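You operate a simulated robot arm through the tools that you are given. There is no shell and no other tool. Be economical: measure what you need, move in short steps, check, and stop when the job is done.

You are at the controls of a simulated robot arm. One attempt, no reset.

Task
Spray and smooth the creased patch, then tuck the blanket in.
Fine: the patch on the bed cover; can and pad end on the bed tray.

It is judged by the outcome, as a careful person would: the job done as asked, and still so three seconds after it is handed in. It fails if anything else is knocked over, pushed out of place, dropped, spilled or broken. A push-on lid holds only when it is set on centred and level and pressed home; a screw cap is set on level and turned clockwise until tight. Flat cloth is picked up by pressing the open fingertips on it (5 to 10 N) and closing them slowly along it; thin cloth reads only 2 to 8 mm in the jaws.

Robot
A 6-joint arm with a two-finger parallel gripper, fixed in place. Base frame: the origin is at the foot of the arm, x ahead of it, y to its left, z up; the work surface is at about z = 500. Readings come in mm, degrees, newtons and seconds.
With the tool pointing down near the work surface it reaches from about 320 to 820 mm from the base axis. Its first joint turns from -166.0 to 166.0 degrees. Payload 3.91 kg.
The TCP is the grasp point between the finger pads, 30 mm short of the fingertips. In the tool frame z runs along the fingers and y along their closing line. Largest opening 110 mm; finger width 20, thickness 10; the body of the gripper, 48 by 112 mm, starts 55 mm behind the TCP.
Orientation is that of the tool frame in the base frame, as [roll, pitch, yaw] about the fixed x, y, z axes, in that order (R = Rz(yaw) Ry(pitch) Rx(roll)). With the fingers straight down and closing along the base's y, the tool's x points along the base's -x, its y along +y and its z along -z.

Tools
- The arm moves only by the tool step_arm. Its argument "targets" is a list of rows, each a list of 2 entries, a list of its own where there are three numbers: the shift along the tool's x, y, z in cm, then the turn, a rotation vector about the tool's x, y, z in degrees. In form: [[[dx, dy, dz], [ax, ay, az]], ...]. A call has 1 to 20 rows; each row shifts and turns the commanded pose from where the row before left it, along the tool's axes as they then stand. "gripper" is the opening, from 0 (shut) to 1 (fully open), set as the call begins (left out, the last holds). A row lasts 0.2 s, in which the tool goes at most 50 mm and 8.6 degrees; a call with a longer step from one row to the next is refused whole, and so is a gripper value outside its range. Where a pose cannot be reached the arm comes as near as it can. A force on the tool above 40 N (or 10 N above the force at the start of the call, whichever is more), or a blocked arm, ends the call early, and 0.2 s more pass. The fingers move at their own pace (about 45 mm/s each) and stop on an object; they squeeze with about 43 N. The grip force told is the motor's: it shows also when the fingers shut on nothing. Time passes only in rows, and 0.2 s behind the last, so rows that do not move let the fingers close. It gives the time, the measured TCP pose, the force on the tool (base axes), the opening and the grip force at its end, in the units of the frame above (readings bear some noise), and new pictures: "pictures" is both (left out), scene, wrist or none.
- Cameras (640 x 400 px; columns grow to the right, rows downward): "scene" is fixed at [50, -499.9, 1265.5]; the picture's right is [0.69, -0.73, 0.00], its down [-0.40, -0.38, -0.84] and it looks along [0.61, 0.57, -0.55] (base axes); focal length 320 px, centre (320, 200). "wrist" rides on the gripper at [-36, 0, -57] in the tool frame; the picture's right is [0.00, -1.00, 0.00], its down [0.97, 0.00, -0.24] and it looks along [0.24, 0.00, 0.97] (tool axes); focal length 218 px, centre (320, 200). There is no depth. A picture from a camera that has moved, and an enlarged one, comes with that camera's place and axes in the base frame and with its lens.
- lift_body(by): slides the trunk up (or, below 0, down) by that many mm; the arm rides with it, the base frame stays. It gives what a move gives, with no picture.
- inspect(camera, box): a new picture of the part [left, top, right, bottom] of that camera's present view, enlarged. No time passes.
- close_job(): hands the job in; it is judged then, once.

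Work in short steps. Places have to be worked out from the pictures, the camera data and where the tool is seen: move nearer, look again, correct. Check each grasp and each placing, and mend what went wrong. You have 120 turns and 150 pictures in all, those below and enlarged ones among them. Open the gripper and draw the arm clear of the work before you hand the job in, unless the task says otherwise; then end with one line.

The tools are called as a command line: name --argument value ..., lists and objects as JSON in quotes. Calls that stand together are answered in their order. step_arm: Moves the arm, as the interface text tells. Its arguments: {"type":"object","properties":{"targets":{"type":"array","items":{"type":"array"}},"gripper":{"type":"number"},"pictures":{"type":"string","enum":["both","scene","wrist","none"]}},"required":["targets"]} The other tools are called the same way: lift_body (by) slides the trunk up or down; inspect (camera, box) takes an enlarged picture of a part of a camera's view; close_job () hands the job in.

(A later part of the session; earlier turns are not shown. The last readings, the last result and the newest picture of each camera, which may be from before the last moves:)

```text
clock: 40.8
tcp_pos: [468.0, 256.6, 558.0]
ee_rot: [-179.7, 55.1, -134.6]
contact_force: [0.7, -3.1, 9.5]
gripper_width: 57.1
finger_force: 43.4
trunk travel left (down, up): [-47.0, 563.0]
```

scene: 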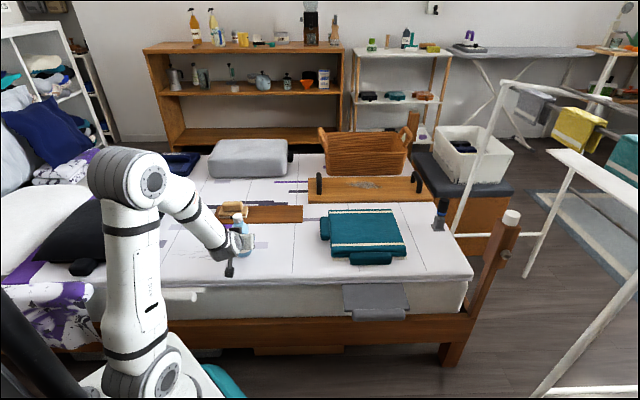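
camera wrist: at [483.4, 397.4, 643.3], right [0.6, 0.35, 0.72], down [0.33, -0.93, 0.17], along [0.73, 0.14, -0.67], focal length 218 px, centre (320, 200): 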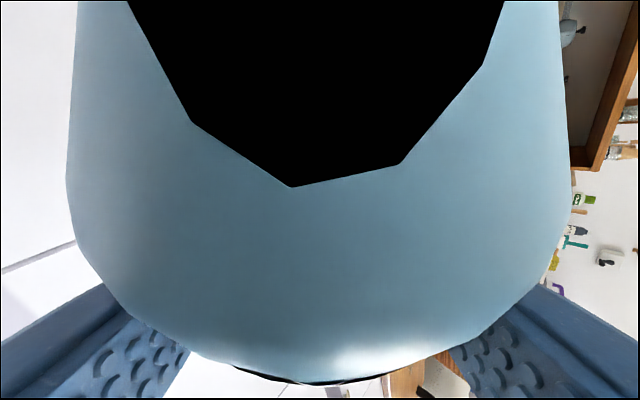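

Contact is at z 558, so the can is standing. I release it and back off along the tool axis, then rise.

step_arm --targets '[[[-0.04, 0, -0.03], [0, 0, 0]], [[0, 0, 0], [0, 0, 0]], [[0, 0, 0], [0, 0, 0]], [[0, 0, 0], [0, 0, 0]], [[0, 0, -2.5], [0, 0, 0]], [[0, 0, -2.5], [0, 0, 0]], [[0, 0, -3], [0, 0, 0]], [[0, 0, 0], [0, 0, 0]]]' --gripper 1 --pictures "both"

```text
clock: 42.6
tcp_pos: [435.7, 215.5, 609.1]
ee_rot: [-179.6, 54.8, -134.7]
contact_force: [0.3, -0.5, -0.2]
gripper_width: 110.1
finger_force: 0.1
out of reach, approached as far as the arm can: row 7
trunk travel left (down, up): [-47.0, 563.0]
camera wrist: at [417.1, 197.5, 672.2], right [0.71, -0.71, 0.0], down [-0.53, -0.54, -0.66], along [0.46, 0.46, -0.76], focal length 218 px, centre (320, 200)
```

scene: 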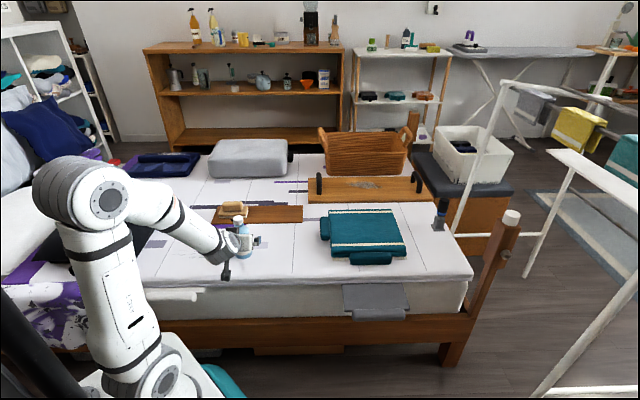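
wrist: 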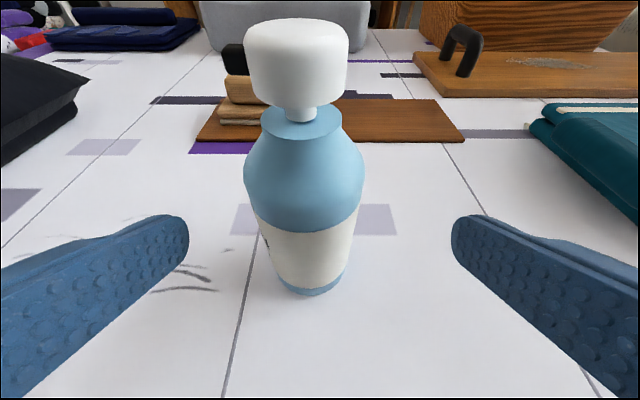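

The cap sits on a stem with a gap below it, so it is a press-down pump head. I'll rise, turn the tool vertical, close the fingers and press the cap.

step_arm --targets '[[[-3, 0, -2.1], [0, 0, 0]], [[-3, 0, -2.1], [0, 0, 0]], [[-3, 0, -2.1], [0, 0, 0]], [[-2, 0, -1.4], [0, 0, 0]], [[0, 0, 0], [0, 7.86, 0]], [[0, 0, 0], [0, 7.86, 0]], [[0, 0, 0], [0, 7.86, 0]], [[0, 0, 0], [0, 7.86, 0]], [[0, 0, 0], [0, 7.86, 0]], [[0, 0, 0], [0, 7.86, 0]], [[0, 0, 0], [0, 7.86, 0]], [[0, 0, 0], [0, 0, 0]]]' --gripper 0 --pictures "both"

```text
clock: 45.2
tcp_pos: [433.8, 215.4, 744.7]
ee_rot: [-179.6, -0.1, -135.0]
contact_force: [-0.5, -0.1, -0.2]
gripper_width: 0.2
finger_force: 37.7
trunk travel left (down, up): [-47.0, 563.0]
camera wrist: at [458.6, 241.4, 802.3], right [0.71, -0.71, 0.0], down [-0.69, -0.69, 0.24], along [-0.17, -0.17, -0.97], focal length 218 px, centre (320, 200)
```

scene: 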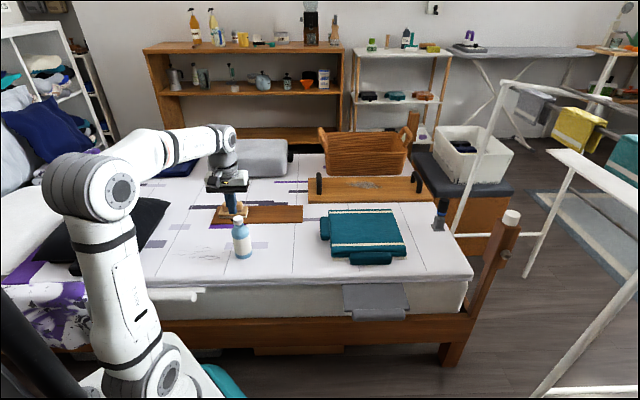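
wrist: 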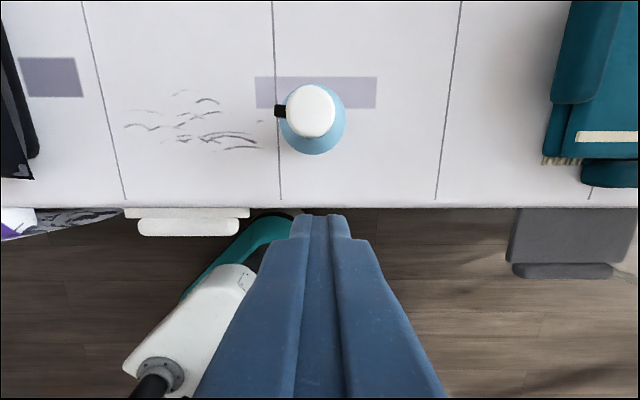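

From above, the nozzle points exactly along the line to the patch centre at (358, 375), 159 mm away, and the cap is at (470, 262). I'll place the closed fingertips just above the cap.

step_arm --targets '[[[-2.92, 0.37, 0], [0, 0, 0]], [[-2.92, 0.37, 0], [0, 0, 0]], [[0, 0, 2.8], [0, 0, 0]], [[0, 0, 2.0], [0, 0, 0]], [[0, 0, 0], [0, 0, 0]]]' --pictures "wrist"

inspect --camera "scene" --box '[180, 180, 290, 270]'

```text
clock: 46.4
tcp_pos: [468.6, 262.6, 695.3]
ee_rot: [-179.8, -0.1, -135.0]
contact_force: [-0.7, 0.1, -0.2]
gripper_width: 0.0
finger_force: 37.7
trunk travel left (down, up): [-47.0, 563.0]
camera wrist: at [493.8, 287.5, 752.9], right [0.71, -0.71, 0.0], down [-0.69, -0.69, 0.24], along [-0.17, -0.17, -0.97], focal length 218 px, centre (320, 200)
```

wrist: 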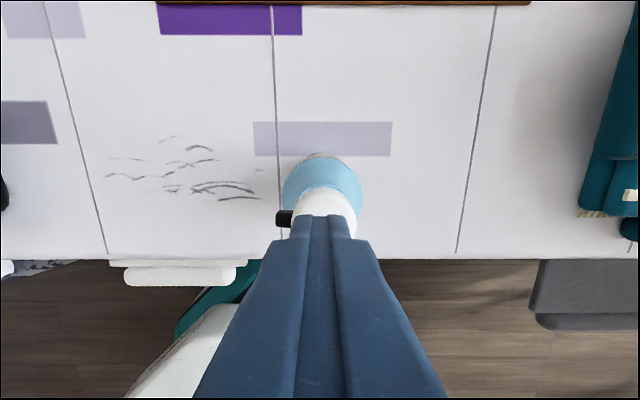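

```text
4.44 times, centred on (235, 225) of scene
camera zoom: at [50.0, -499.9, 1265.5], right [0.69, -0.73, 0.0], down [-0.4, -0.38, -0.84], along [0.61, 0.57, -0.55], focal length 1422 px, centre (698, 89)
```

zoom: 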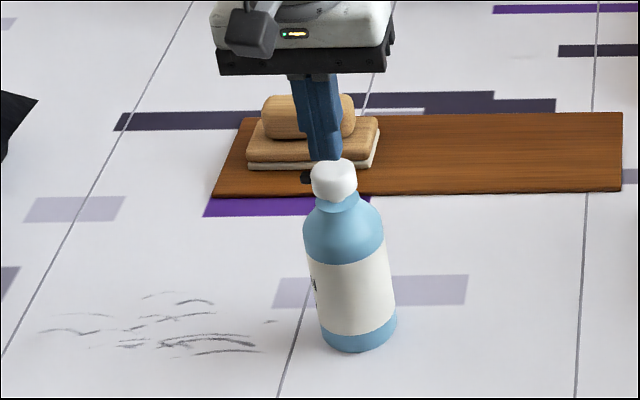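

The tips are centred over the cap. I'll press down in small steps and watch the force.

step_arm --targets '[[[0, 0, 0.8], [0, 0, 0]], [[0, 0, 0.5], [0, 0, 0]], [[0, 0, 0.4], [0, 0, 0]]]' --pictures "none"

```text
clock: 47.2
tcp_pos: [470.2, 263.5, 680.0]
ee_rot: [-179.8, -0.1, -135.1]
contact_force: [1.6, -0.5, 3.1]
gripper_width: 0.0
finger_force: 38.2
trunk travel left (down, up): [-47.0, 563.0]
```

Contact on the cap begins at z 680. I'll press several mm more.

step_arm --targets '[[[0, 0, 0.2], [0, 0, 0]], [[0, 0, 0.2], [0, 0, 0]], [[0, 0, 0], [0, 0, 0]]]' --pictures "scene"

inspect --camera "scene" --box '[180, 180, 290, 270]'

```text
clock: 48.0
tcp_pos: [470.6, 263.1, 676.8]
ee_rot: [-179.7, 0.0, -135.0]
contact_force: [-1.8, -1.2, 15.7]
gripper_width: 0.4
finger_force: 37.5
trunk travel left (down, up): [-47.0, 563.0]
```

scene: 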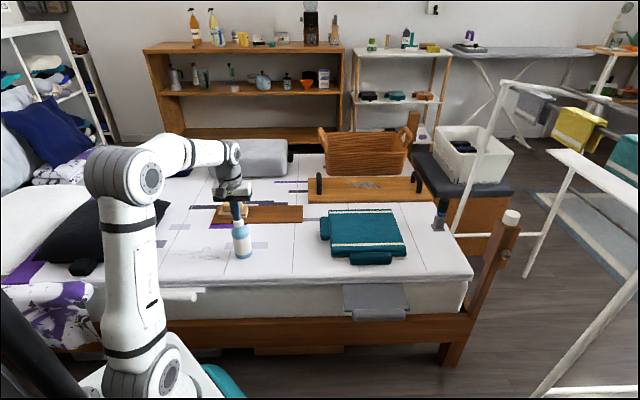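

```text
4.44 times, centred on (235, 225) of scene
camera zoom: at [50.0, -499.9, 1265.5], right [0.69, -0.73, 0.0], down [-0.4, -0.38, -0.84], along [0.61, 0.57, -0.55], focal length 1422 px, centre (698, 89)
```

zoom: 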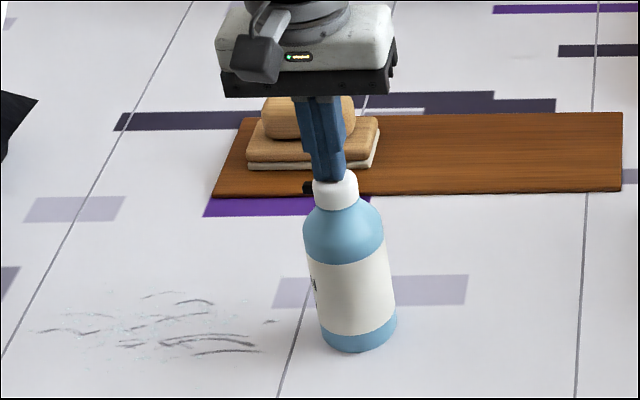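

The head depressed and fine droplets appeared on the patch. I'll give two more strokes for coverage and look closely.

step_arm --targets '[[[0, 0, 0], [0, 0, 0]], [[0, 0, -0.4], [0, 0, 0]], [[0, 0, -0.4], [0, 0, 0]], [[0, 0, 0.4], [0, 0, 0]], [[0, 0, 0.4], [0, 0, 0]], [[0, 0, 0], [0, 0, 0]], [[0, 0, 0], [0, 0, 0]], [[0, 0, -0.4], [0, 0, 0]], [[0, 0, -0.4], [0, 0, 0]], [[0, 0, 0.4], [0, 0, 0]], [[0, 0, 0.4], [0, 0, 0]], [[0, 0, 0], [0, 0, 0]], [[0, 0, -0.4], [0, 0, 0]], [[0, 0, -3], [0, 0, 0]]]' --pictures "none"

inspect --camera "scene" --box '[175, 230, 255, 280]'

inspect --camera "wrist" --box '[80, 80, 400, 280]'

```text
clock: 51.0
tcp_pos: [470.6, 263.7, 708.7]
ee_rot: [-179.9, -0.2, -134.9]
contact_force: [0.7, 0.9, -0.1]
gripper_width: 0.0
finger_force: 37.9
trunk travel left (down, up): [-47.0, 563.0]
```

```text
8.00 times, centred on (215, 255) of scene
camera zoom: at [50.0, -499.9, 1265.5], right [0.69, -0.73, 0.0], down [-0.4, -0.38, -0.84], along [0.61, 0.57, -0.55], focal length 2560 px, centre (1160, -240)
```

zoom: 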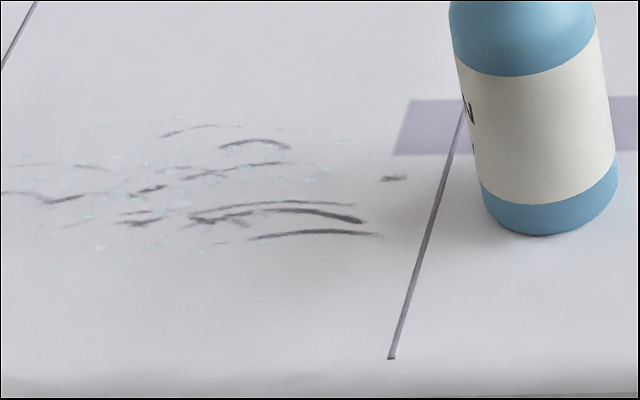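

```text
2.00 times, centred on (240, 180) of wrist
camera zoom: at [495.2, 289.5, 767.6], right [0.71, -0.71, 0.0], down [-0.69, -0.69, 0.24], along [-0.17, -0.17, -0.97], focal length 436 px, centre (480, 240)
```

zoom: 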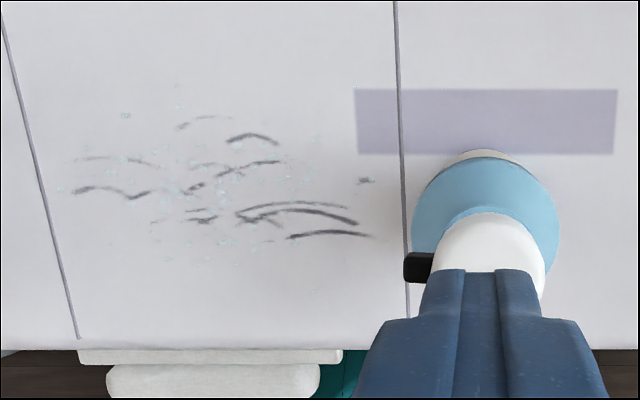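

The mist covers the patch. Next I'll take the can to the tray to clear the area for smoothing. I rise, back off, tilt and come down behind the can.

step_arm --targets '[[[0, 0, -3], [0, 0, 0]], [[2.2, 0, -3], [0, 0, 0]], [[2.2, 0, 0], [0, -7.86, 0]], [[0, 0, 0], [0, -7.86, 0]], [[0, 0, 0], [0, -7.86, 0]], [[0, 0, 0], [0, -7.86, 0]], [[0, 0, 0], [0, -7.86, 0]], [[0, 0, 0], [0, -7.86, 0]], [[0, 0, 0], [0, -7.86, 0]], [[2.95, 0, 2.06], [0, 0, 0]], [[2.95, 0, 2.06], [0, 0, 0]], [[2.95, 0, 2.06], [0, 0, 0]], [[2.95, 0, 2.06], [0, 0, 0]], [[0, 0, 0], [0, 0, 0]]]' --gripper 1 --pictures "wrist"

```text
clock: 54.0
tcp_pos: [443.3, 228.8, 623.5]
ee_rot: [-179.6, 54.9, -134.7]
contact_force: [0.5, -0.3, -0.4]
gripper_width: 109.8
finger_force: 0.0
trunk travel left (down, up): [-47.0, 563.0]
camera wrist: at [424.4, 211.7, 687.6], right [0.71, -0.71, 0.0], down [-0.53, -0.54, -0.66], along [0.47, 0.46, -0.75], focal length 218 px, centre (320, 200)
```

wrist: 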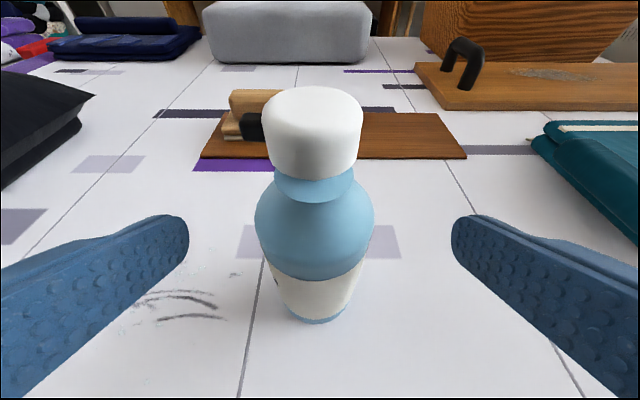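

The can is centred between the fingers. I finish the descent, slide in along the tool axis and grip.

step_arm --targets '[[[1.6, 0.1, 1.1], [0, 0, 0]], [[1.6, 0.1, 1.1], [0, 0, 0]], [[0, 0, 1.5], [0, 0, 0]], [[0, 0, 1.5], [0, 0, 0]], [[0, 0, 1.4], [0, 0, 0]], [[0, 0, 0], [0, 0, 0]]]' --pictures "wrist"

```text
clock: 55.4
tcp_pos: [463.2, 256.4, 559.9]
ee_rot: [-179.6, 55.0, -134.6]
contact_force: [0.5, 0.3, 0.3]
gripper_width: 110.0
finger_force: 0.0
trunk travel left (down, up): [-47.0, 563.0]
camera wrist: at [444.2, 237.9, 623.4], right [0.71, -0.71, 0.0], down [-0.53, -0.54, -0.66], along [0.47, 0.46, -0.75], focal length 218 px, centre (320, 200)
```

wrist: 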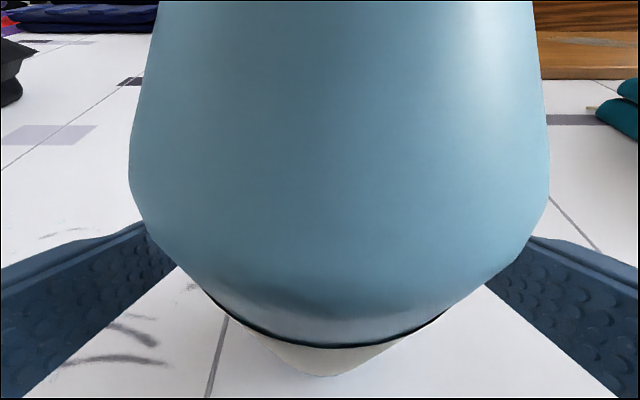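

It's nearly centred, so I nudge 3 mm, close and lift 100 mm.

step_arm --targets '[[[0, -0.3, 0], [0, 0, 0]], [[0, 0, 0], [0, 0, 0]], [[0, 0, 0], [0, 0, 0]], [[0, 0, 0], [0, 0, 0]], [[0, 0, 0], [0, 0, 0]], [[-1.2, 0, -0.86], [0, 0, 0]], [[-2.3, 0, -1.62], [0, 0, 0]], [[-2.3, 0, -1.62], [0, 0, 0]], [[-2.3, 0, -1.62], [0, 0, 0]], [[0, 0, 0], [0, 0, 0]]]' --gripper 0.5 --pictures "scene"

inspect --camera "scene" --box '[190, 180, 310, 260]'

```text
clock: 57.6
tcp_pos: [466.5, 258.1, 658.4]
ee_rot: [-179.7, 55.0, -134.7]
contact_force: [-0.1, -0.7, -3.1]
gripper_width: 57.4
finger_force: 43.2
trunk travel left (down, up): [-47.0, 563.0]
```

scene: 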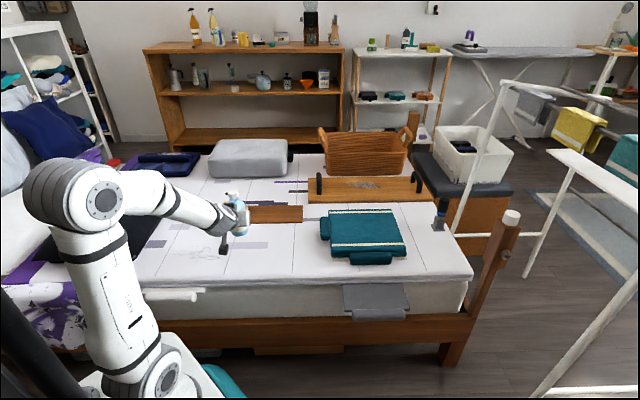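

```text
5.00 times, centred on (250, 220) of scene
camera zoom: at [50.0, -499.9, 1265.5], right [0.69, -0.73, 0.0], down [-0.4, -0.38, -0.84], along [0.61, 0.57, -0.55], focal length 1600 px, centre (670, 100)
```

zoom: 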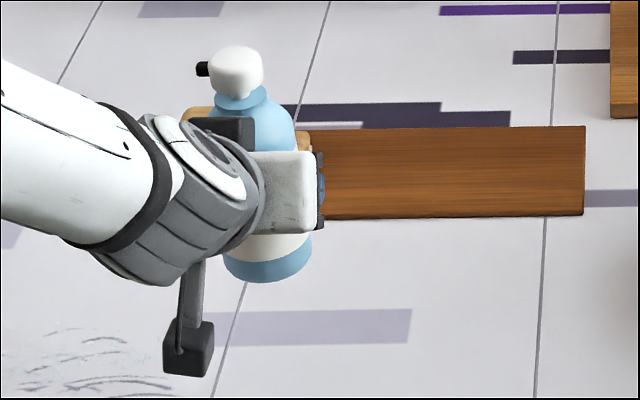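

Held and upright. The board spans about (479, 477)–(727, 223) on its near edge and is about 115 mm wide. I'll carry the can over the tray to about (670, 363), clear of the pad.

step_arm --targets '[[[-2.45, -1.4, 3.49], [0, 0, 0]], [[-2.45, -1.4, 3.49], [0, 0, 0]], [[-2.45, -1.4, 3.49], [0, 0, 0]], [[-2.45, -1.4, 3.49], [0, 0, 0]], [[-2.45, -1.4, 3.49], [0, 0, 0]], [[0, 0, 0], [0, 0, 0]]]' --pictures "both"

inspect --camera "scene" --box '[200, 150, 320, 230]'

```text
clock: 59.0
tcp_pos: [665.4, 356.9, 658.6]
ee_rot: [-179.6, 54.9, -134.8]
contact_force: [0.1, 0.3, -3.4]
gripper_width: 57.5
finger_force: 43.0
trunk travel left (down, up): [-47.0, 563.0]
camera wrist: at [646.8, 338.4, 720.8], right [0.71, -0.71, 0.0], down [-0.53, -0.54, -0.66], along [0.47, 0.46, -0.75], focal length 218 px, centre (320, 200)
```

scene: 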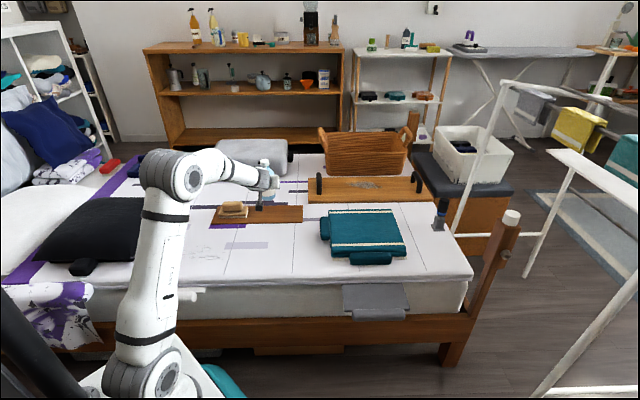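
wrist: 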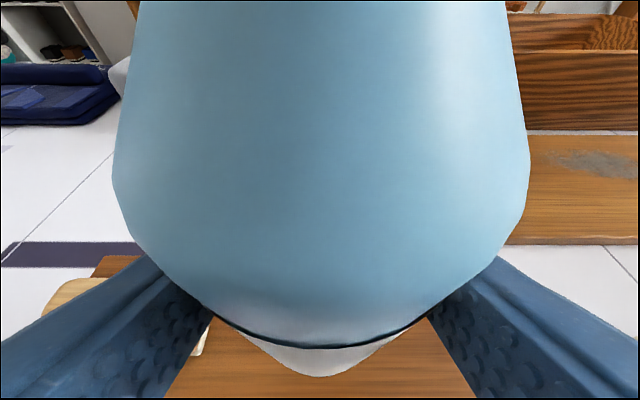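

```text
5.00 times, centred on (260, 190) of scene
camera zoom: at [50.0, -499.9, 1265.5], right [0.69, -0.73, 0.0], down [-0.4, -0.38, -0.84], along [0.61, 0.57, -0.55], focal length 1600 px, centre (620, 250)
```

zoom: 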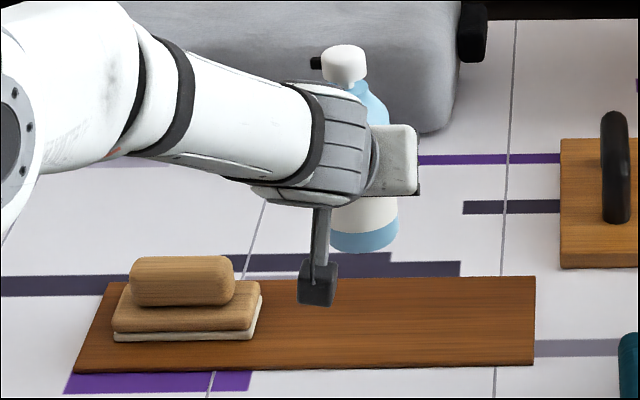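

Over the tray, with the axis about mid-width. I lower to about 10 mm above it, then in small steps.

step_arm --targets '[[[2.2, 0, 1.55], [0, 0, 0]], [[2.2, 0, 1.55], [0, 0, 0]], [[2.2, 0, 1.55], [0, 0, 0]], [[0, 0, 0], [0, 0, 0]]]' --pictures "scene"

inspect --camera "scene" --box '[200, 160, 320, 240]'

```text
clock: 60.0
tcp_pos: [666.8, 356.0, 578.9]
ee_rot: [-179.7, 54.9, -134.7]
contact_force: [-0.2, -0.3, -3.4]
gripper_width: 57.1
finger_force: 42.7
trunk travel left (down, up): [-47.0, 563.0]
```

scene: 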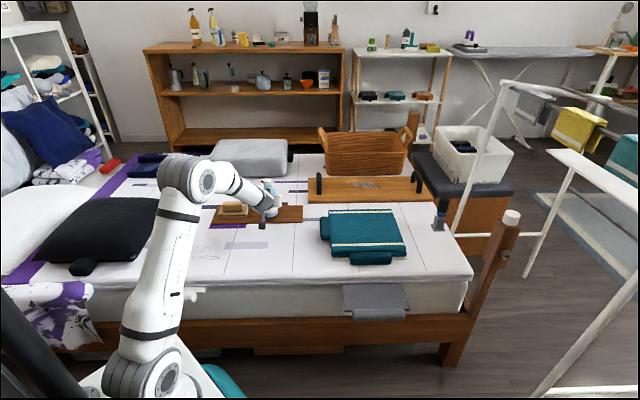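

```text
5.00 times, centred on (260, 200) of scene
camera zoom: at [50.0, -499.9, 1265.5], right [0.69, -0.73, 0.0], down [-0.4, -0.38, -0.84], along [0.61, 0.57, -0.55], focal length 1600 px, centre (620, 200)
```

zoom: 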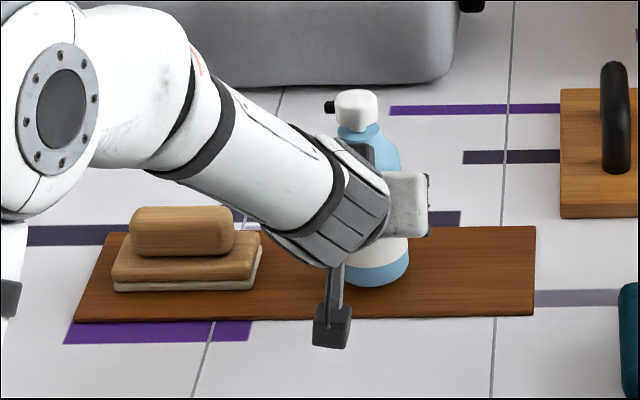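

It's over the tray with room all round, so I ease down until contact.

step_arm --targets '[[[0.25, 0, 0.17], [0, 0, 0]], [[0.25, 0, 0.17], [0, 0, 0]], [[0.25, 0, 0.17], [0, 0, 0]], [[0, 0, 0], [0, 0, 0]]]' --pictures "none"

```text
clock: 61.0
tcp_pos: [665.8, 357.0, 571.3]
ee_rot: [-179.6, 54.9, -134.6]
contact_force: [-0.5, -0.2, -3.0]
gripper_width: 56.8
finger_force: 43.1
trunk travel left (down, up): [-47.0, 563.0]
```

step_arm --targets '[[[0.16, 0, 0.115], [0, 0, 0]], [[0.16, 0, 0.115], [0, 0, 0]], [[0, 0, 0], [0, 0, 0]]]' --pictures "none"

```text
clock: 61.8
tcp_pos: [665.7, 356.6, 566.8]
ee_rot: [-179.7, 54.8, -134.6]
contact_force: [0.2, 0.9, -3.8]
gripper_width: 57.0
finger_force: 43.4
trunk travel left (down, up): [-47.0, 563.0]
```

No contact yet at z 566.8, so I continue.

step_arm --targets '[[[0.16, 0, 0.115], [0, 0, 0]], [[0.08, 0, 0.06], [0, 0, 0]], [[0, 0, 0], [0, 0, 0]]]' --pictures "none"

```text
clock: 62.6
tcp_pos: [666.7, 357.3, 566.5]
ee_rot: [-179.6, 55.2, -134.6]
contact_force: [3.7, -4.4, 13.8]
gripper_width: 57.4
finger_force: 42.6
trunk travel left (down, up): [-47.0, 563.0]
```

Contact on the tray. I ease off a little, release and back away along the tool axis.

step_arm --targets '[[[-0.1, 0, -0.07], [0, 0, 0]], [[0, 0, 0], [0, 0, 0]], [[0, 0, 0], [0, 0, 0]], [[0, 0, 0], [0, 0, 0]], [[0, 0, -2.5], [0, 0, 0]], [[0, 0, -2.5], [0, 0, 0]], [[0, 0, -3], [0, 0, 0]], [[-1.6, 0, -3], [0, 0, 0]], [[-3, 0, -2.1], [0, 0, 0]], [[-3, 0, -2.1], [0, 0, 0]], [[0, 0, 0], [0, 0, 0]]]' --gripper 1 --pictures "both"

```text
clock: 65.0
tcp_pos: [607.1, 299.4, 714.1]
ee_rot: [-179.6, 54.9, -134.6]
contact_force: [0.3, -0.2, 0.6]
gripper_width: 109.8
finger_force: 0.2
trunk travel left (down, up): [-47.0, 563.0]
camera wrist: at [589.1, 281.8, 778.5], right [0.71, -0.71, 0.0], down [-0.53, -0.54, -0.66], along [0.47, 0.46, -0.75], focal length 218 px, centre (320, 200)
```

scene: 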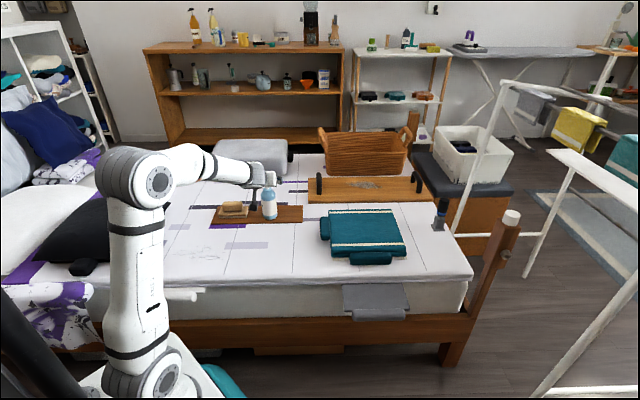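
wrist: 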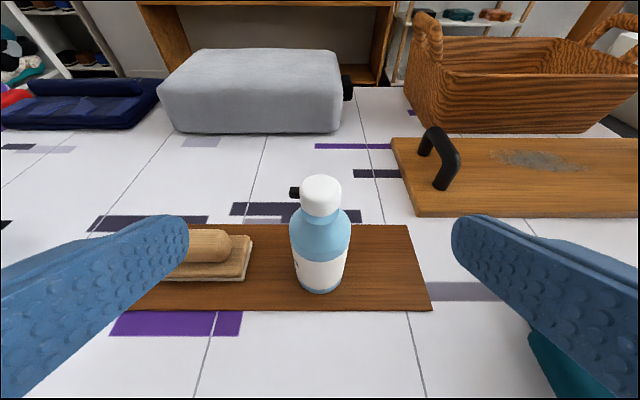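

The can stands upright on the tray. Now the pad: I turn the tool vertical and move over it to look.

step_arm --targets '[[[0, 0, 0], [0, 7.86, 0]], [[0, 0, 0], [0, 7.86, 0]], [[0, 0, 0], [0, 7.86, 0]], [[0, 0, 0], [0, 7.86, 0]], [[0, 0, 0], [0, 7.86, 0]], [[0, 0, 0], [0, 7.86, 0]], [[0, 0, 0], [0, 7.86, 0]], [[-2, 3.6, -0.75], [0, 0, 0]], [[-2, 3.6, -0.75], [0, 0, 0]], [[-2, 3.6, -0.75], [0, 0, 0]], [[-1, 3.6, -0.75], [0, 0, 0]], [[0, 0, 0], [0, 0, 0]]]' --pictures "wrist"

```text
clock: 67.6
tcp_pos: [556.0, 451.6, 744.3]
ee_rot: [-179.7, 0.0, -134.9]
contact_force: [-0.2, 0.4, 0.9]
gripper_width: 110.2
finger_force: 0.2
trunk travel left (down, up): [-47.0, 563.0]
camera wrist: at [580.8, 478.2, 801.2], right [0.71, -0.71, 0.0], down [-0.69, -0.69, 0.24], along [-0.17, -0.17, -0.97], focal length 218 px, centre (320, 200)
```

wrist: 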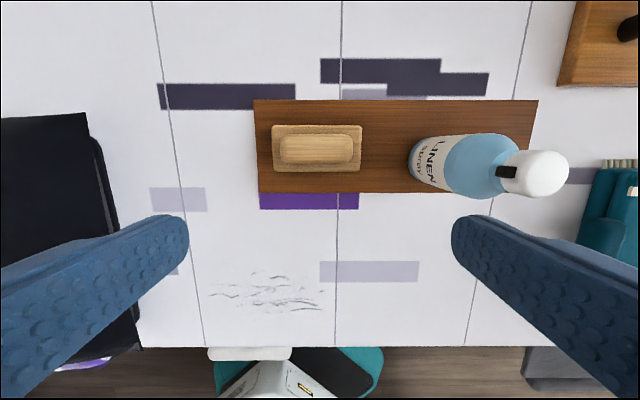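

The can is standing; it only looks tilted from perspective. The pad's handle is at about (576, 478), roughly 86 × 36 mm, with its long side along the tray. I'll centre over it and turn 90° so the fingers close across it.

step_arm --targets '[[[-3.3, 0.5, 0], [0, 0, 0]], [[0, 0, 0], [0, 0, -8.2]], [[0, 0, 0], [0, 0, -8.2]], [[0, 0, 0], [0, 0, -8.2]], [[0, 0, 0], [0, 0, -8.2]], [[0, 0, 0], [0, 0, -8.2]], [[0, 0, 0], [0, 0, -8.2]], [[0, 0, 0], [0, 0, -8.2]], [[0, 0, 0], [0, 0, -8.2]], [[0, 0, 0], [0, 0, -8.2]], [[0, 0, 0], [0, 0, -8.2]], [[0, 0, 2.5], [0, 0, -8]], [[0, 0, 2.5], [0, 0, 0]], [[0, 0, 0], [0, 0, 0]]]' --pictures "both"

```text
clock: 70.6
tcp_pos: [567.6, 475.1, 739.0]
ee_rot: [178.3, -0.2, -44.9]
contact_force: [-0.4, 0.0, 0.0]
gripper_width: 110.3
finger_force: 0.0
out of reach, approached as far as the arm can: row 4, 12, 13
trunk travel left (down, up): [-47.0, 563.0]
camera wrist: at [542.8, 501.3, 797.2], right [0.71, 0.71, -0.03], down [0.69, -0.68, 0.24], along [0.15, -0.19, -0.97], focal length 218 px, centre (320, 200)
```

scene: 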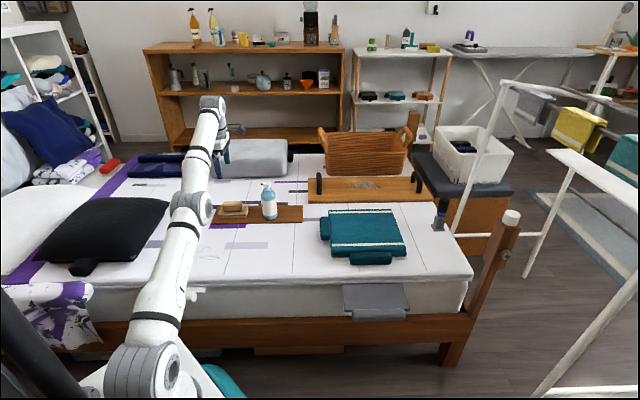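
wrist: 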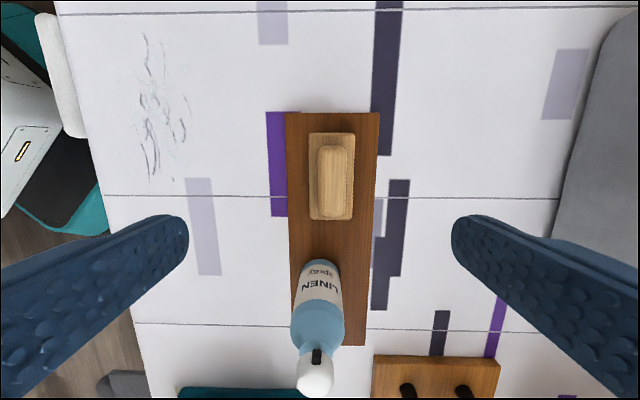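

The arm is stretched because the trunk is so low. I'll raise the trunk 230 mm and then come down over the pad.

lift_body --by 230

step_arm --targets '[[[0, 0, 4.5], [0.5, 0, 0]], [[0, 0, 4.5], [0.5, 0, 0]], [[0, 0, 4.5], [0.6, 0, 0]], [[0, 0, 4.5], [0, 0, 0]], [[0, 0, 4.5], [0, 0, 0]], [[0, 0, 0], [0, 0, 0]]]' --pictures "both"

```text
clock: 73.0
tcp_pos: [567.1, 474.0, 969.0]
ee_rot: [178.3, -0.2, -45.0]
contact_force: [-0.6, 1.4, 0.1]
gripper_width: 110.1
finger_force: 0.1
trunk travel left (down, up): [-277.0, 333.0]
```

```text
clock: 74.4
tcp_pos: [571.8, 478.9, 923.0]
ee_rot: [174.6, 0.0, -45.0]
contact_force: [0.2, 0.1, -0.3]
gripper_width: 110.0
finger_force: 0.1
out of reach, approached as far as the arm can: row 1, 2, 3, 4, 5
trunk travel left (down, up): [-277.0, 333.0]
camera wrist: at [550.4, 508.0, 980.8], right [0.7, 0.7, -0.09], down [0.7, -0.67, 0.24], along [0.1, -0.23, -0.97], focal length 218 px, centre (320, 200)
```

scene: 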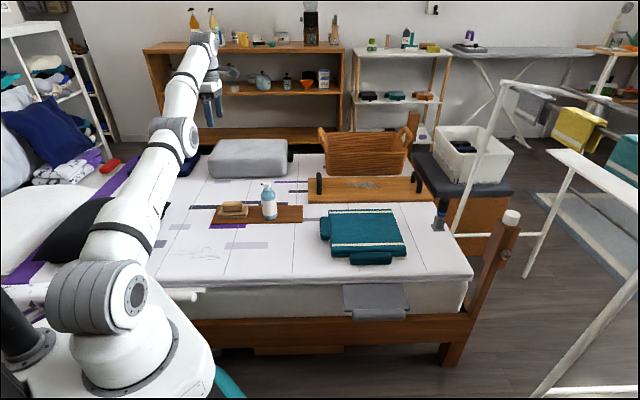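
wrist: 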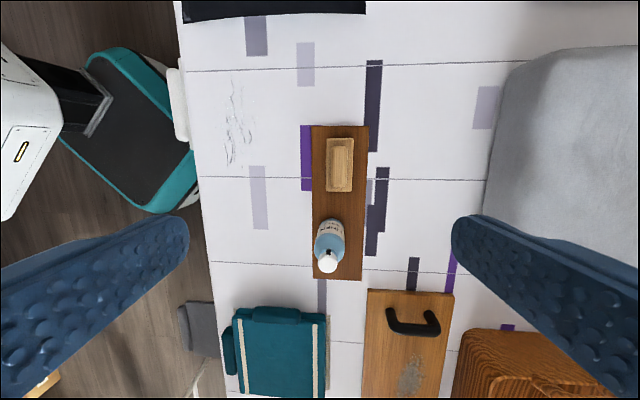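

The tool's last joint seems to hit a stop when turned this way. I'll turn back and go the other way round instead.

step_arm --targets '[[[0, 0, 0], [0, 0, 8.5]], [[0, 0, 0], [0, 0, 8.5]], [[0, 0, 0], [0, 0, 8.5]], [[0, 0, 0], [0, 0, 8.5]], [[0, 0, 0], [0, 0, 8.5]], [[0, 0, 0], [0, 0, 8.5]], [[0, 0, 0], [0, 0, 8.5]], [[0, 0, 0], [0, 0, 8.5]], [[0, 0, 0], [0, 0, 8.5]], [[0, 0, 0], [0, 0, 8.5]], [[0, 0, 0], [0, 0, 5]], [[0, 0, 0], [0, 0, 0]]]' --pictures "scene"

```text
clock: 77.0
tcp_pos: [570.1, 477.1, 945.1]
ee_rot: [-180.0, -3.6, -135.2]
contact_force: [0.0, -0.1, -0.6]
gripper_width: 109.7
finger_force: 0.0
out of reach, approached as far as the arm can: row 1, 2, 8
trunk travel left (down, up): [-277.0, 333.0]
```

scene: 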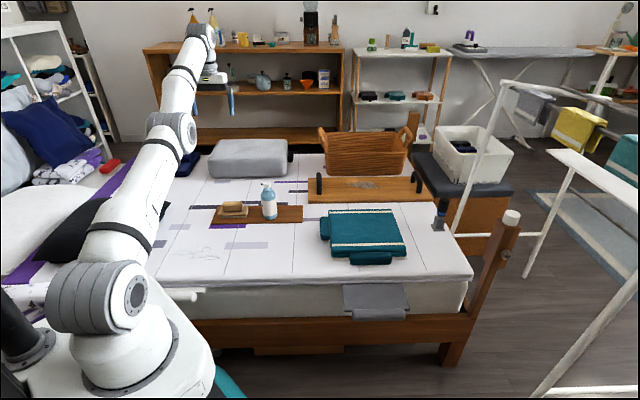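

Back at yaw -135. I level the tool and come down, checking that the arm bends normally again.

step_arm --targets '[[[0, 0, 2], [0, -3.6, 0]], [[0, 0, 4], [0, 0, 0]], [[0, 0, 4], [0, 0, 0]], [[0, 0, 4], [0, 0, 0]], [[0, 0, 4], [0, 0, 0]], [[0, 0, 0], [0, 0, 0]]]' --pictures "scene"

```text
clock: 78.4
tcp_pos: [573.9, 477.5, 916.2]
ee_rot: [-179.9, -6.0, -134.9]
contact_force: [0.6, -0.3, 0.2]
gripper_width: 110.0
finger_force: 0.1
out of reach, approached as far as the arm can: row 1, 2, 3, 4, 5
trunk travel left (down, up): [-277.0, 333.0]
```

scene: 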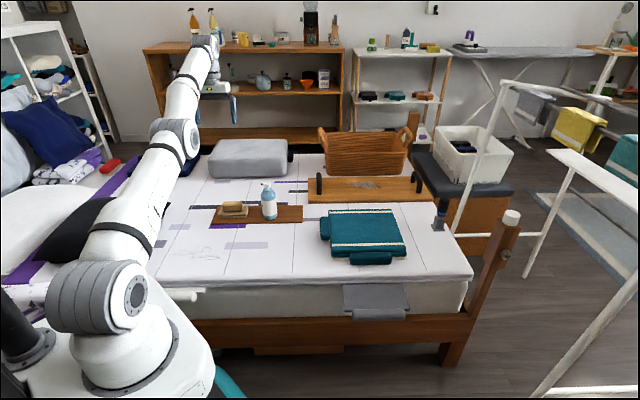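

The arm is fully straight with its wrist at a limit. I tilt the tool outward to relieve the wrist and see whether it frees up.

step_arm --targets '[[[0, 0, 0], [0, -8, 0]], [[0, 0, 0], [0, -8, 0]], [[0, 0, 0], [0, -8, 0]], [[0, 0, 0], [0, -8, 0]], [[0, 0, 0], [0, -8, 0]], [[1, 0, -3], [0, 0, 0]], [[1, 0, -3], [0, 0, 0]], [[1, 0, -3], [0, 0, 0]], [[0, 0, 0], [0, 0, 0]]]' --pictures "scene"

```text
clock: 80.4
tcp_pos: [551.1, 456.5, 992.2]
ee_rot: [-179.9, -5.9, -135.0]
contact_force: [-0.6, -0.5, 1.1]
gripper_width: 109.9
finger_force: 0.0
out of reach, approached as far as the arm can: row 1, 2, 3, 4, 5, 6, 7, 8
trunk travel left (down, up): [-277.0, 333.0]
```

scene: 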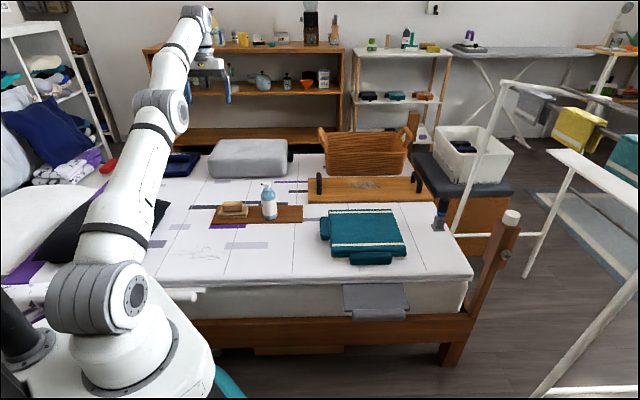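

inspect --camera "scene" --box '[0, 0, 320, 400]'

```text
1.00 times, centred on (160, 200) of scene
camera zoom: at [50.0, -499.9, 1265.5], right [0.69, -0.73, 0.0], down [-0.4, -0.38, -0.84], along [0.61, 0.57, -0.55], focal length 320 px, centre (480, 200)
```

zoom: 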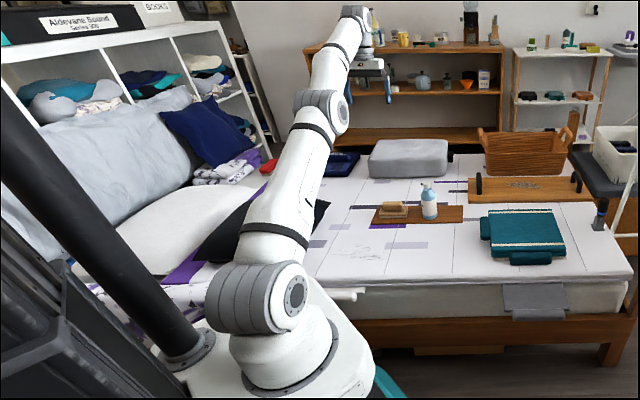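

The elbow looks bent just past straight, the wrong way. I'll reach outward to straighten the arm fully, then retract with the tool tilted outward so the elbow bends up again.

step_arm --targets '[[[-4, 0, -2], [0, 0, 0]], [[-4, 0, -2], [0, 0, 0]], [[-4, 0, -2], [0, 0, 0]], [[-4, 0, -2], [0, 0, 0]], [[-4, 0, -1], [0, -4, 0]], [[-4, 0, 0], [0, -4, 0]], [[0, 0, 0], [0, -8, 0]], [[0, 0, 0], [0, -8, 0]], [[0, 0, 0], [0, -8, 0]], [[0, 0, 0], [0, 0, 0]]]' --pictures "scene"

```text
clock: 82.6
tcp_pos: [579.7, 482.8, 976.1]
ee_rot: [-180.0, 26.0, -135.1]
contact_force: [-0.4, -0.1, -0.3]
gripper_width: 110.1
finger_force: 0.1
out of reach, approached as far as the arm can: row 1, 2, 3, 4, 5, 6
trunk travel left (down, up): [-277.0, 333.0]
```

scene: 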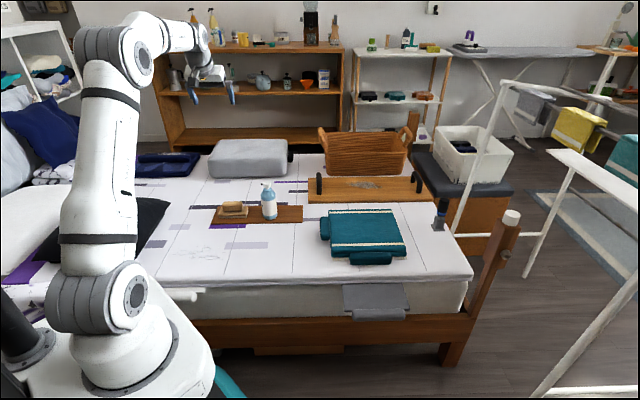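

The elbow is up again. I level the tool, come down and turn in the positive direction for the grip across the handle.

step_arm --targets '[[[0, 0, 0], [0, 6.5, 0]], [[0, 0, 0], [0, 6.5, 0]], [[0, 0, 0], [0, 6.5, 0]], [[0, 0, 0], [0, 6.5, 0]], [[0, 0, 4.5], [0, 0, 0]], [[0, 0, 4.5], [0, 0, 0]], [[0, 0, 4.5], [0, 0, 0]], [[0, 0, 4.5], [0, 0, 0]], [[0, 0, 0], [0, 0, 8.2]], [[0, 0, 0], [0, 0, 8.2]], [[0, 0, 0], [0, 0, 8.2]], [[0, 0, 0], [0, 0, 8.2]], [[0, 0, 0], [0, 0, 8.2]], [[0, 0, 0], [0, 0, 8.2]], [[0, 0, 0], [0, 0, 8.2]], [[0, 0, 0], [0, 0, 8.2]], [[0, 0, 0], [0, 0, 8.2]], [[0, 0, 0], [0, 0, 8.2]], [[0, 0, 0], [0, 0, 8.2]], [[0, 0, 0], [0, 0, 0]]]' --pictures "both"

```text
clock: 86.8
tcp_pos: [569.2, 473.8, 792.0]
ee_rot: [180.0, 0.0, 134.6]
contact_force: [1.1, 0.6, 0.4]
gripper_width: 110.1
finger_force: 0.0
out of reach, approached as far as the arm can: row 4
trunk travel left (down, up): [-277.0, 333.0]
camera wrist: at [593.7, 447.5, 851.7], right [-0.71, -0.7, 0.0], down [-0.68, 0.69, 0.24], along [-0.17, 0.17, -0.97], focal length 218 px, centre (320, 200)
```

scene: 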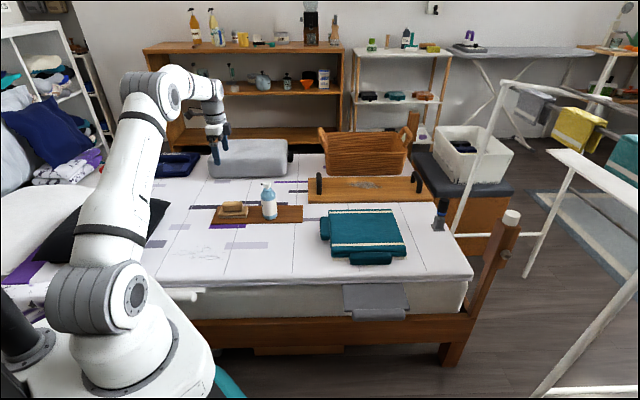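
wrist: 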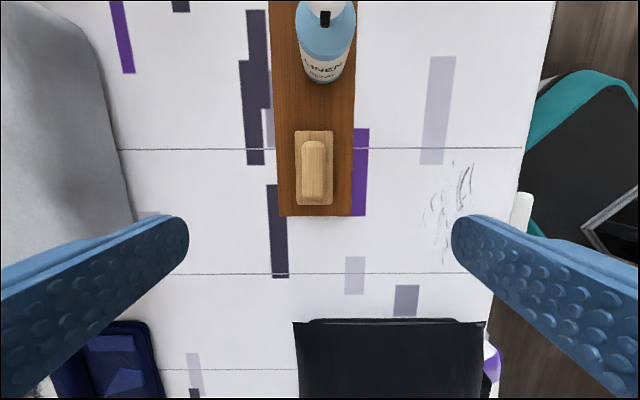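

The grip orientation is right, and the handle centre reads (577, 477). I centre on it and descend to z 640 to check.

step_arm --targets '[[[-0.3, 0.8, 3], [0, 0, 0]], [[0, 0, 4], [0, 0, 0]], [[0, 0, 4], [0, 0, 0]], [[0, 0, 4], [0, 0, 0]], [[0, 0, 0], [0, 0, 0]]]' --pictures "both"

inspect --camera "scene" --box '[190, 160, 310, 240]'

```text
clock: 88.0
tcp_pos: [575.8, 475.4, 643.5]
ee_rot: [-179.9, -0.1, 134.8]
contact_force: [-0.2, -1.3, -0.3]
gripper_width: 109.9
finger_force: 0.0
trunk travel left (down, up): [-277.0, 333.0]
camera wrist: at [600.8, 450.0, 700.9], right [-0.71, -0.7, 0.0], down [-0.68, 0.69, 0.24], along [-0.17, 0.17, -0.97], focal length 218 px, centre (320, 200)
```

scene: 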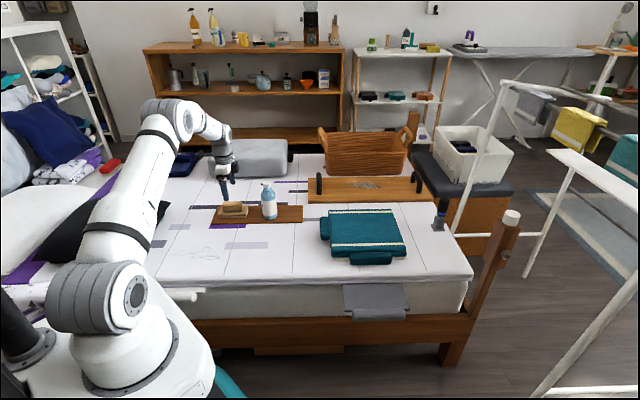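
wrist: 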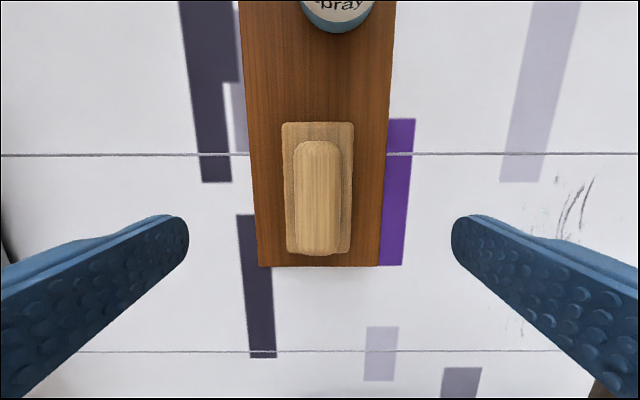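

```text
5.00 times, centred on (250, 200) of scene
camera zoom: at [50.0, -499.9, 1265.5], right [0.69, -0.73, 0.0], down [-0.4, -0.38, -0.84], along [0.61, 0.57, -0.55], focal length 1600 px, centre (670, 200)
```

zoom: 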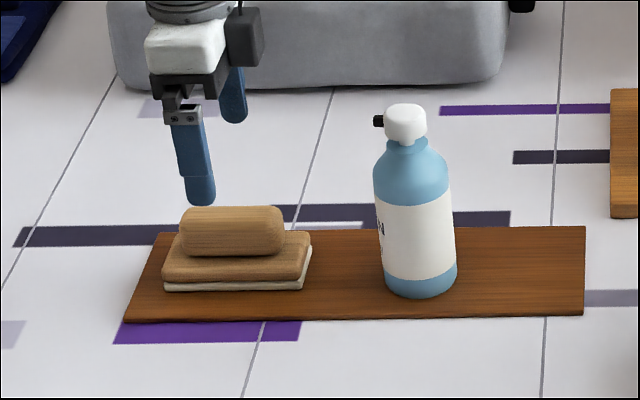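

The handle is centred under the tool. I descend so the fingertips straddle it at about z 540, then close.

step_arm --targets '[[[0, 0, 3], [0, 0, 0]], [[0, 0, 3], [0, 0, 0]], [[0, 0, 1.3], [0, 0, 0]], [[0, 0, 0], [0, 0, 0]]]' --pictures "wrist"

inspect --camera "scene" --box '[190, 170, 280, 240]'

```text
clock: 89.0
tcp_pos: [575.6, 478.3, 570.1]
ee_rot: [180.0, 0.0, 134.7]
contact_force: [0.0, -1.1, 0.7]
gripper_width: 110.2
finger_force: 0.1
trunk travel left (down, up): [-277.0, 333.0]
camera wrist: at [600.3, 451.0, 628.0], right [-0.71, -0.7, 0.0], down [-0.68, 0.69, 0.24], along [-0.17, 0.17, -0.97], focal length 218 px, centre (320, 200)
```

wrist: 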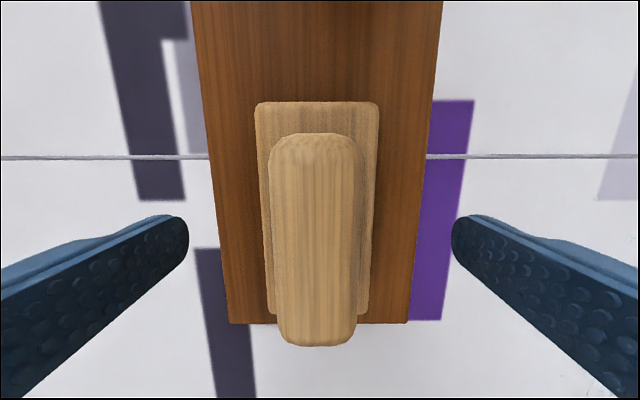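

```text
5.71 times, centred on (235, 205) of scene
camera zoom: at [50.0, -499.9, 1265.5], right [0.69, -0.73, 0.0], down [-0.4, -0.38, -0.84], along [0.61, 0.57, -0.55], focal length 1828 px, centre (806, 171)
```

zoom: 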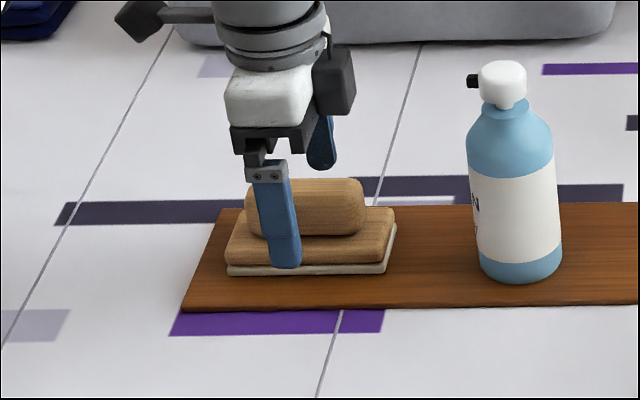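

The fingertips are level with the handle, clear above the pad base. I shift 5 mm along it to centre, and close.

step_arm --targets '[[[-0.5, 0, 0], [0, 0, 0]], [[0, 0, 0], [0, 0, 0]], [[0, 0, 0], [0, 0, 0]], [[0, 0, 0], [0, 0, 0]], [[0, 0, 0], [0, 0, 0]], [[0, 0, 0], [0, 0, 0]], [[0, 0, 0], [0, 0, 0]]]' --gripper 0 --pictures "none"

```text
clock: 90.6
tcp_pos: [578.5, 472.8, 570.4]
ee_rot: [180.0, 0.1, 134.7]
contact_force: [1.0, 0.1, 0.3]
gripper_width: 31.0
finger_force: 42.9
trunk travel left (down, up): [-277.0, 333.0]
```

The handle is gripped at 31 mm. I lift it and look.

step_arm --targets '[[[0, 0, -2], [0, 0, 0]], [[0, 0, -4], [0, 0, 0]], [[0, 0, -4], [0, 0, 0]], [[0, 0, 0], [0, 0, 0]]]' --pictures "scene"

inspect --camera "scene" --box '[190, 140, 310, 240]'

```text
clock: 91.6
tcp_pos: [578.0, 471.1, 672.8]
ee_rot: [-179.9, 0.0, 134.7]
contact_force: [-0.4, 0.7, -1.3]
gripper_width: 31.4
finger_force: 43.7
trunk travel left (down, up): [-277.0, 333.0]
```

scene: 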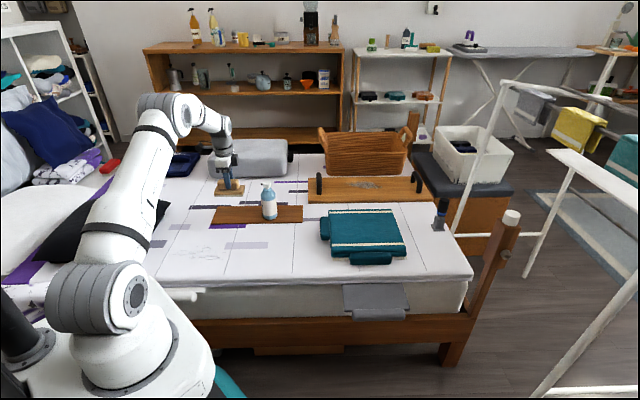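

```text
4.00 times, centred on (250, 190) of scene
camera zoom: at [50.0, -499.9, 1265.5], right [0.69, -0.73, 0.0], down [-0.4, -0.38, -0.84], along [0.61, 0.57, -0.55], focal length 1280 px, centre (600, 240)
```

zoom: 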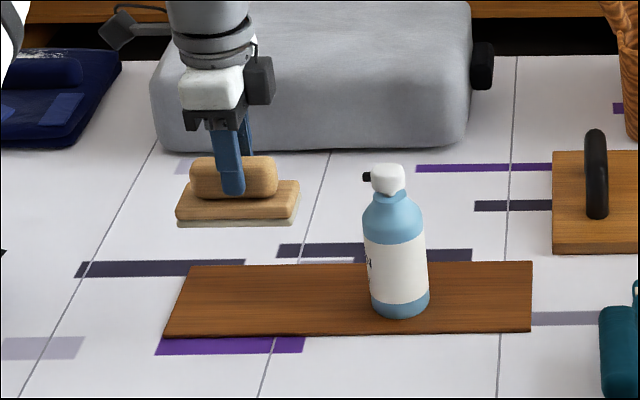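

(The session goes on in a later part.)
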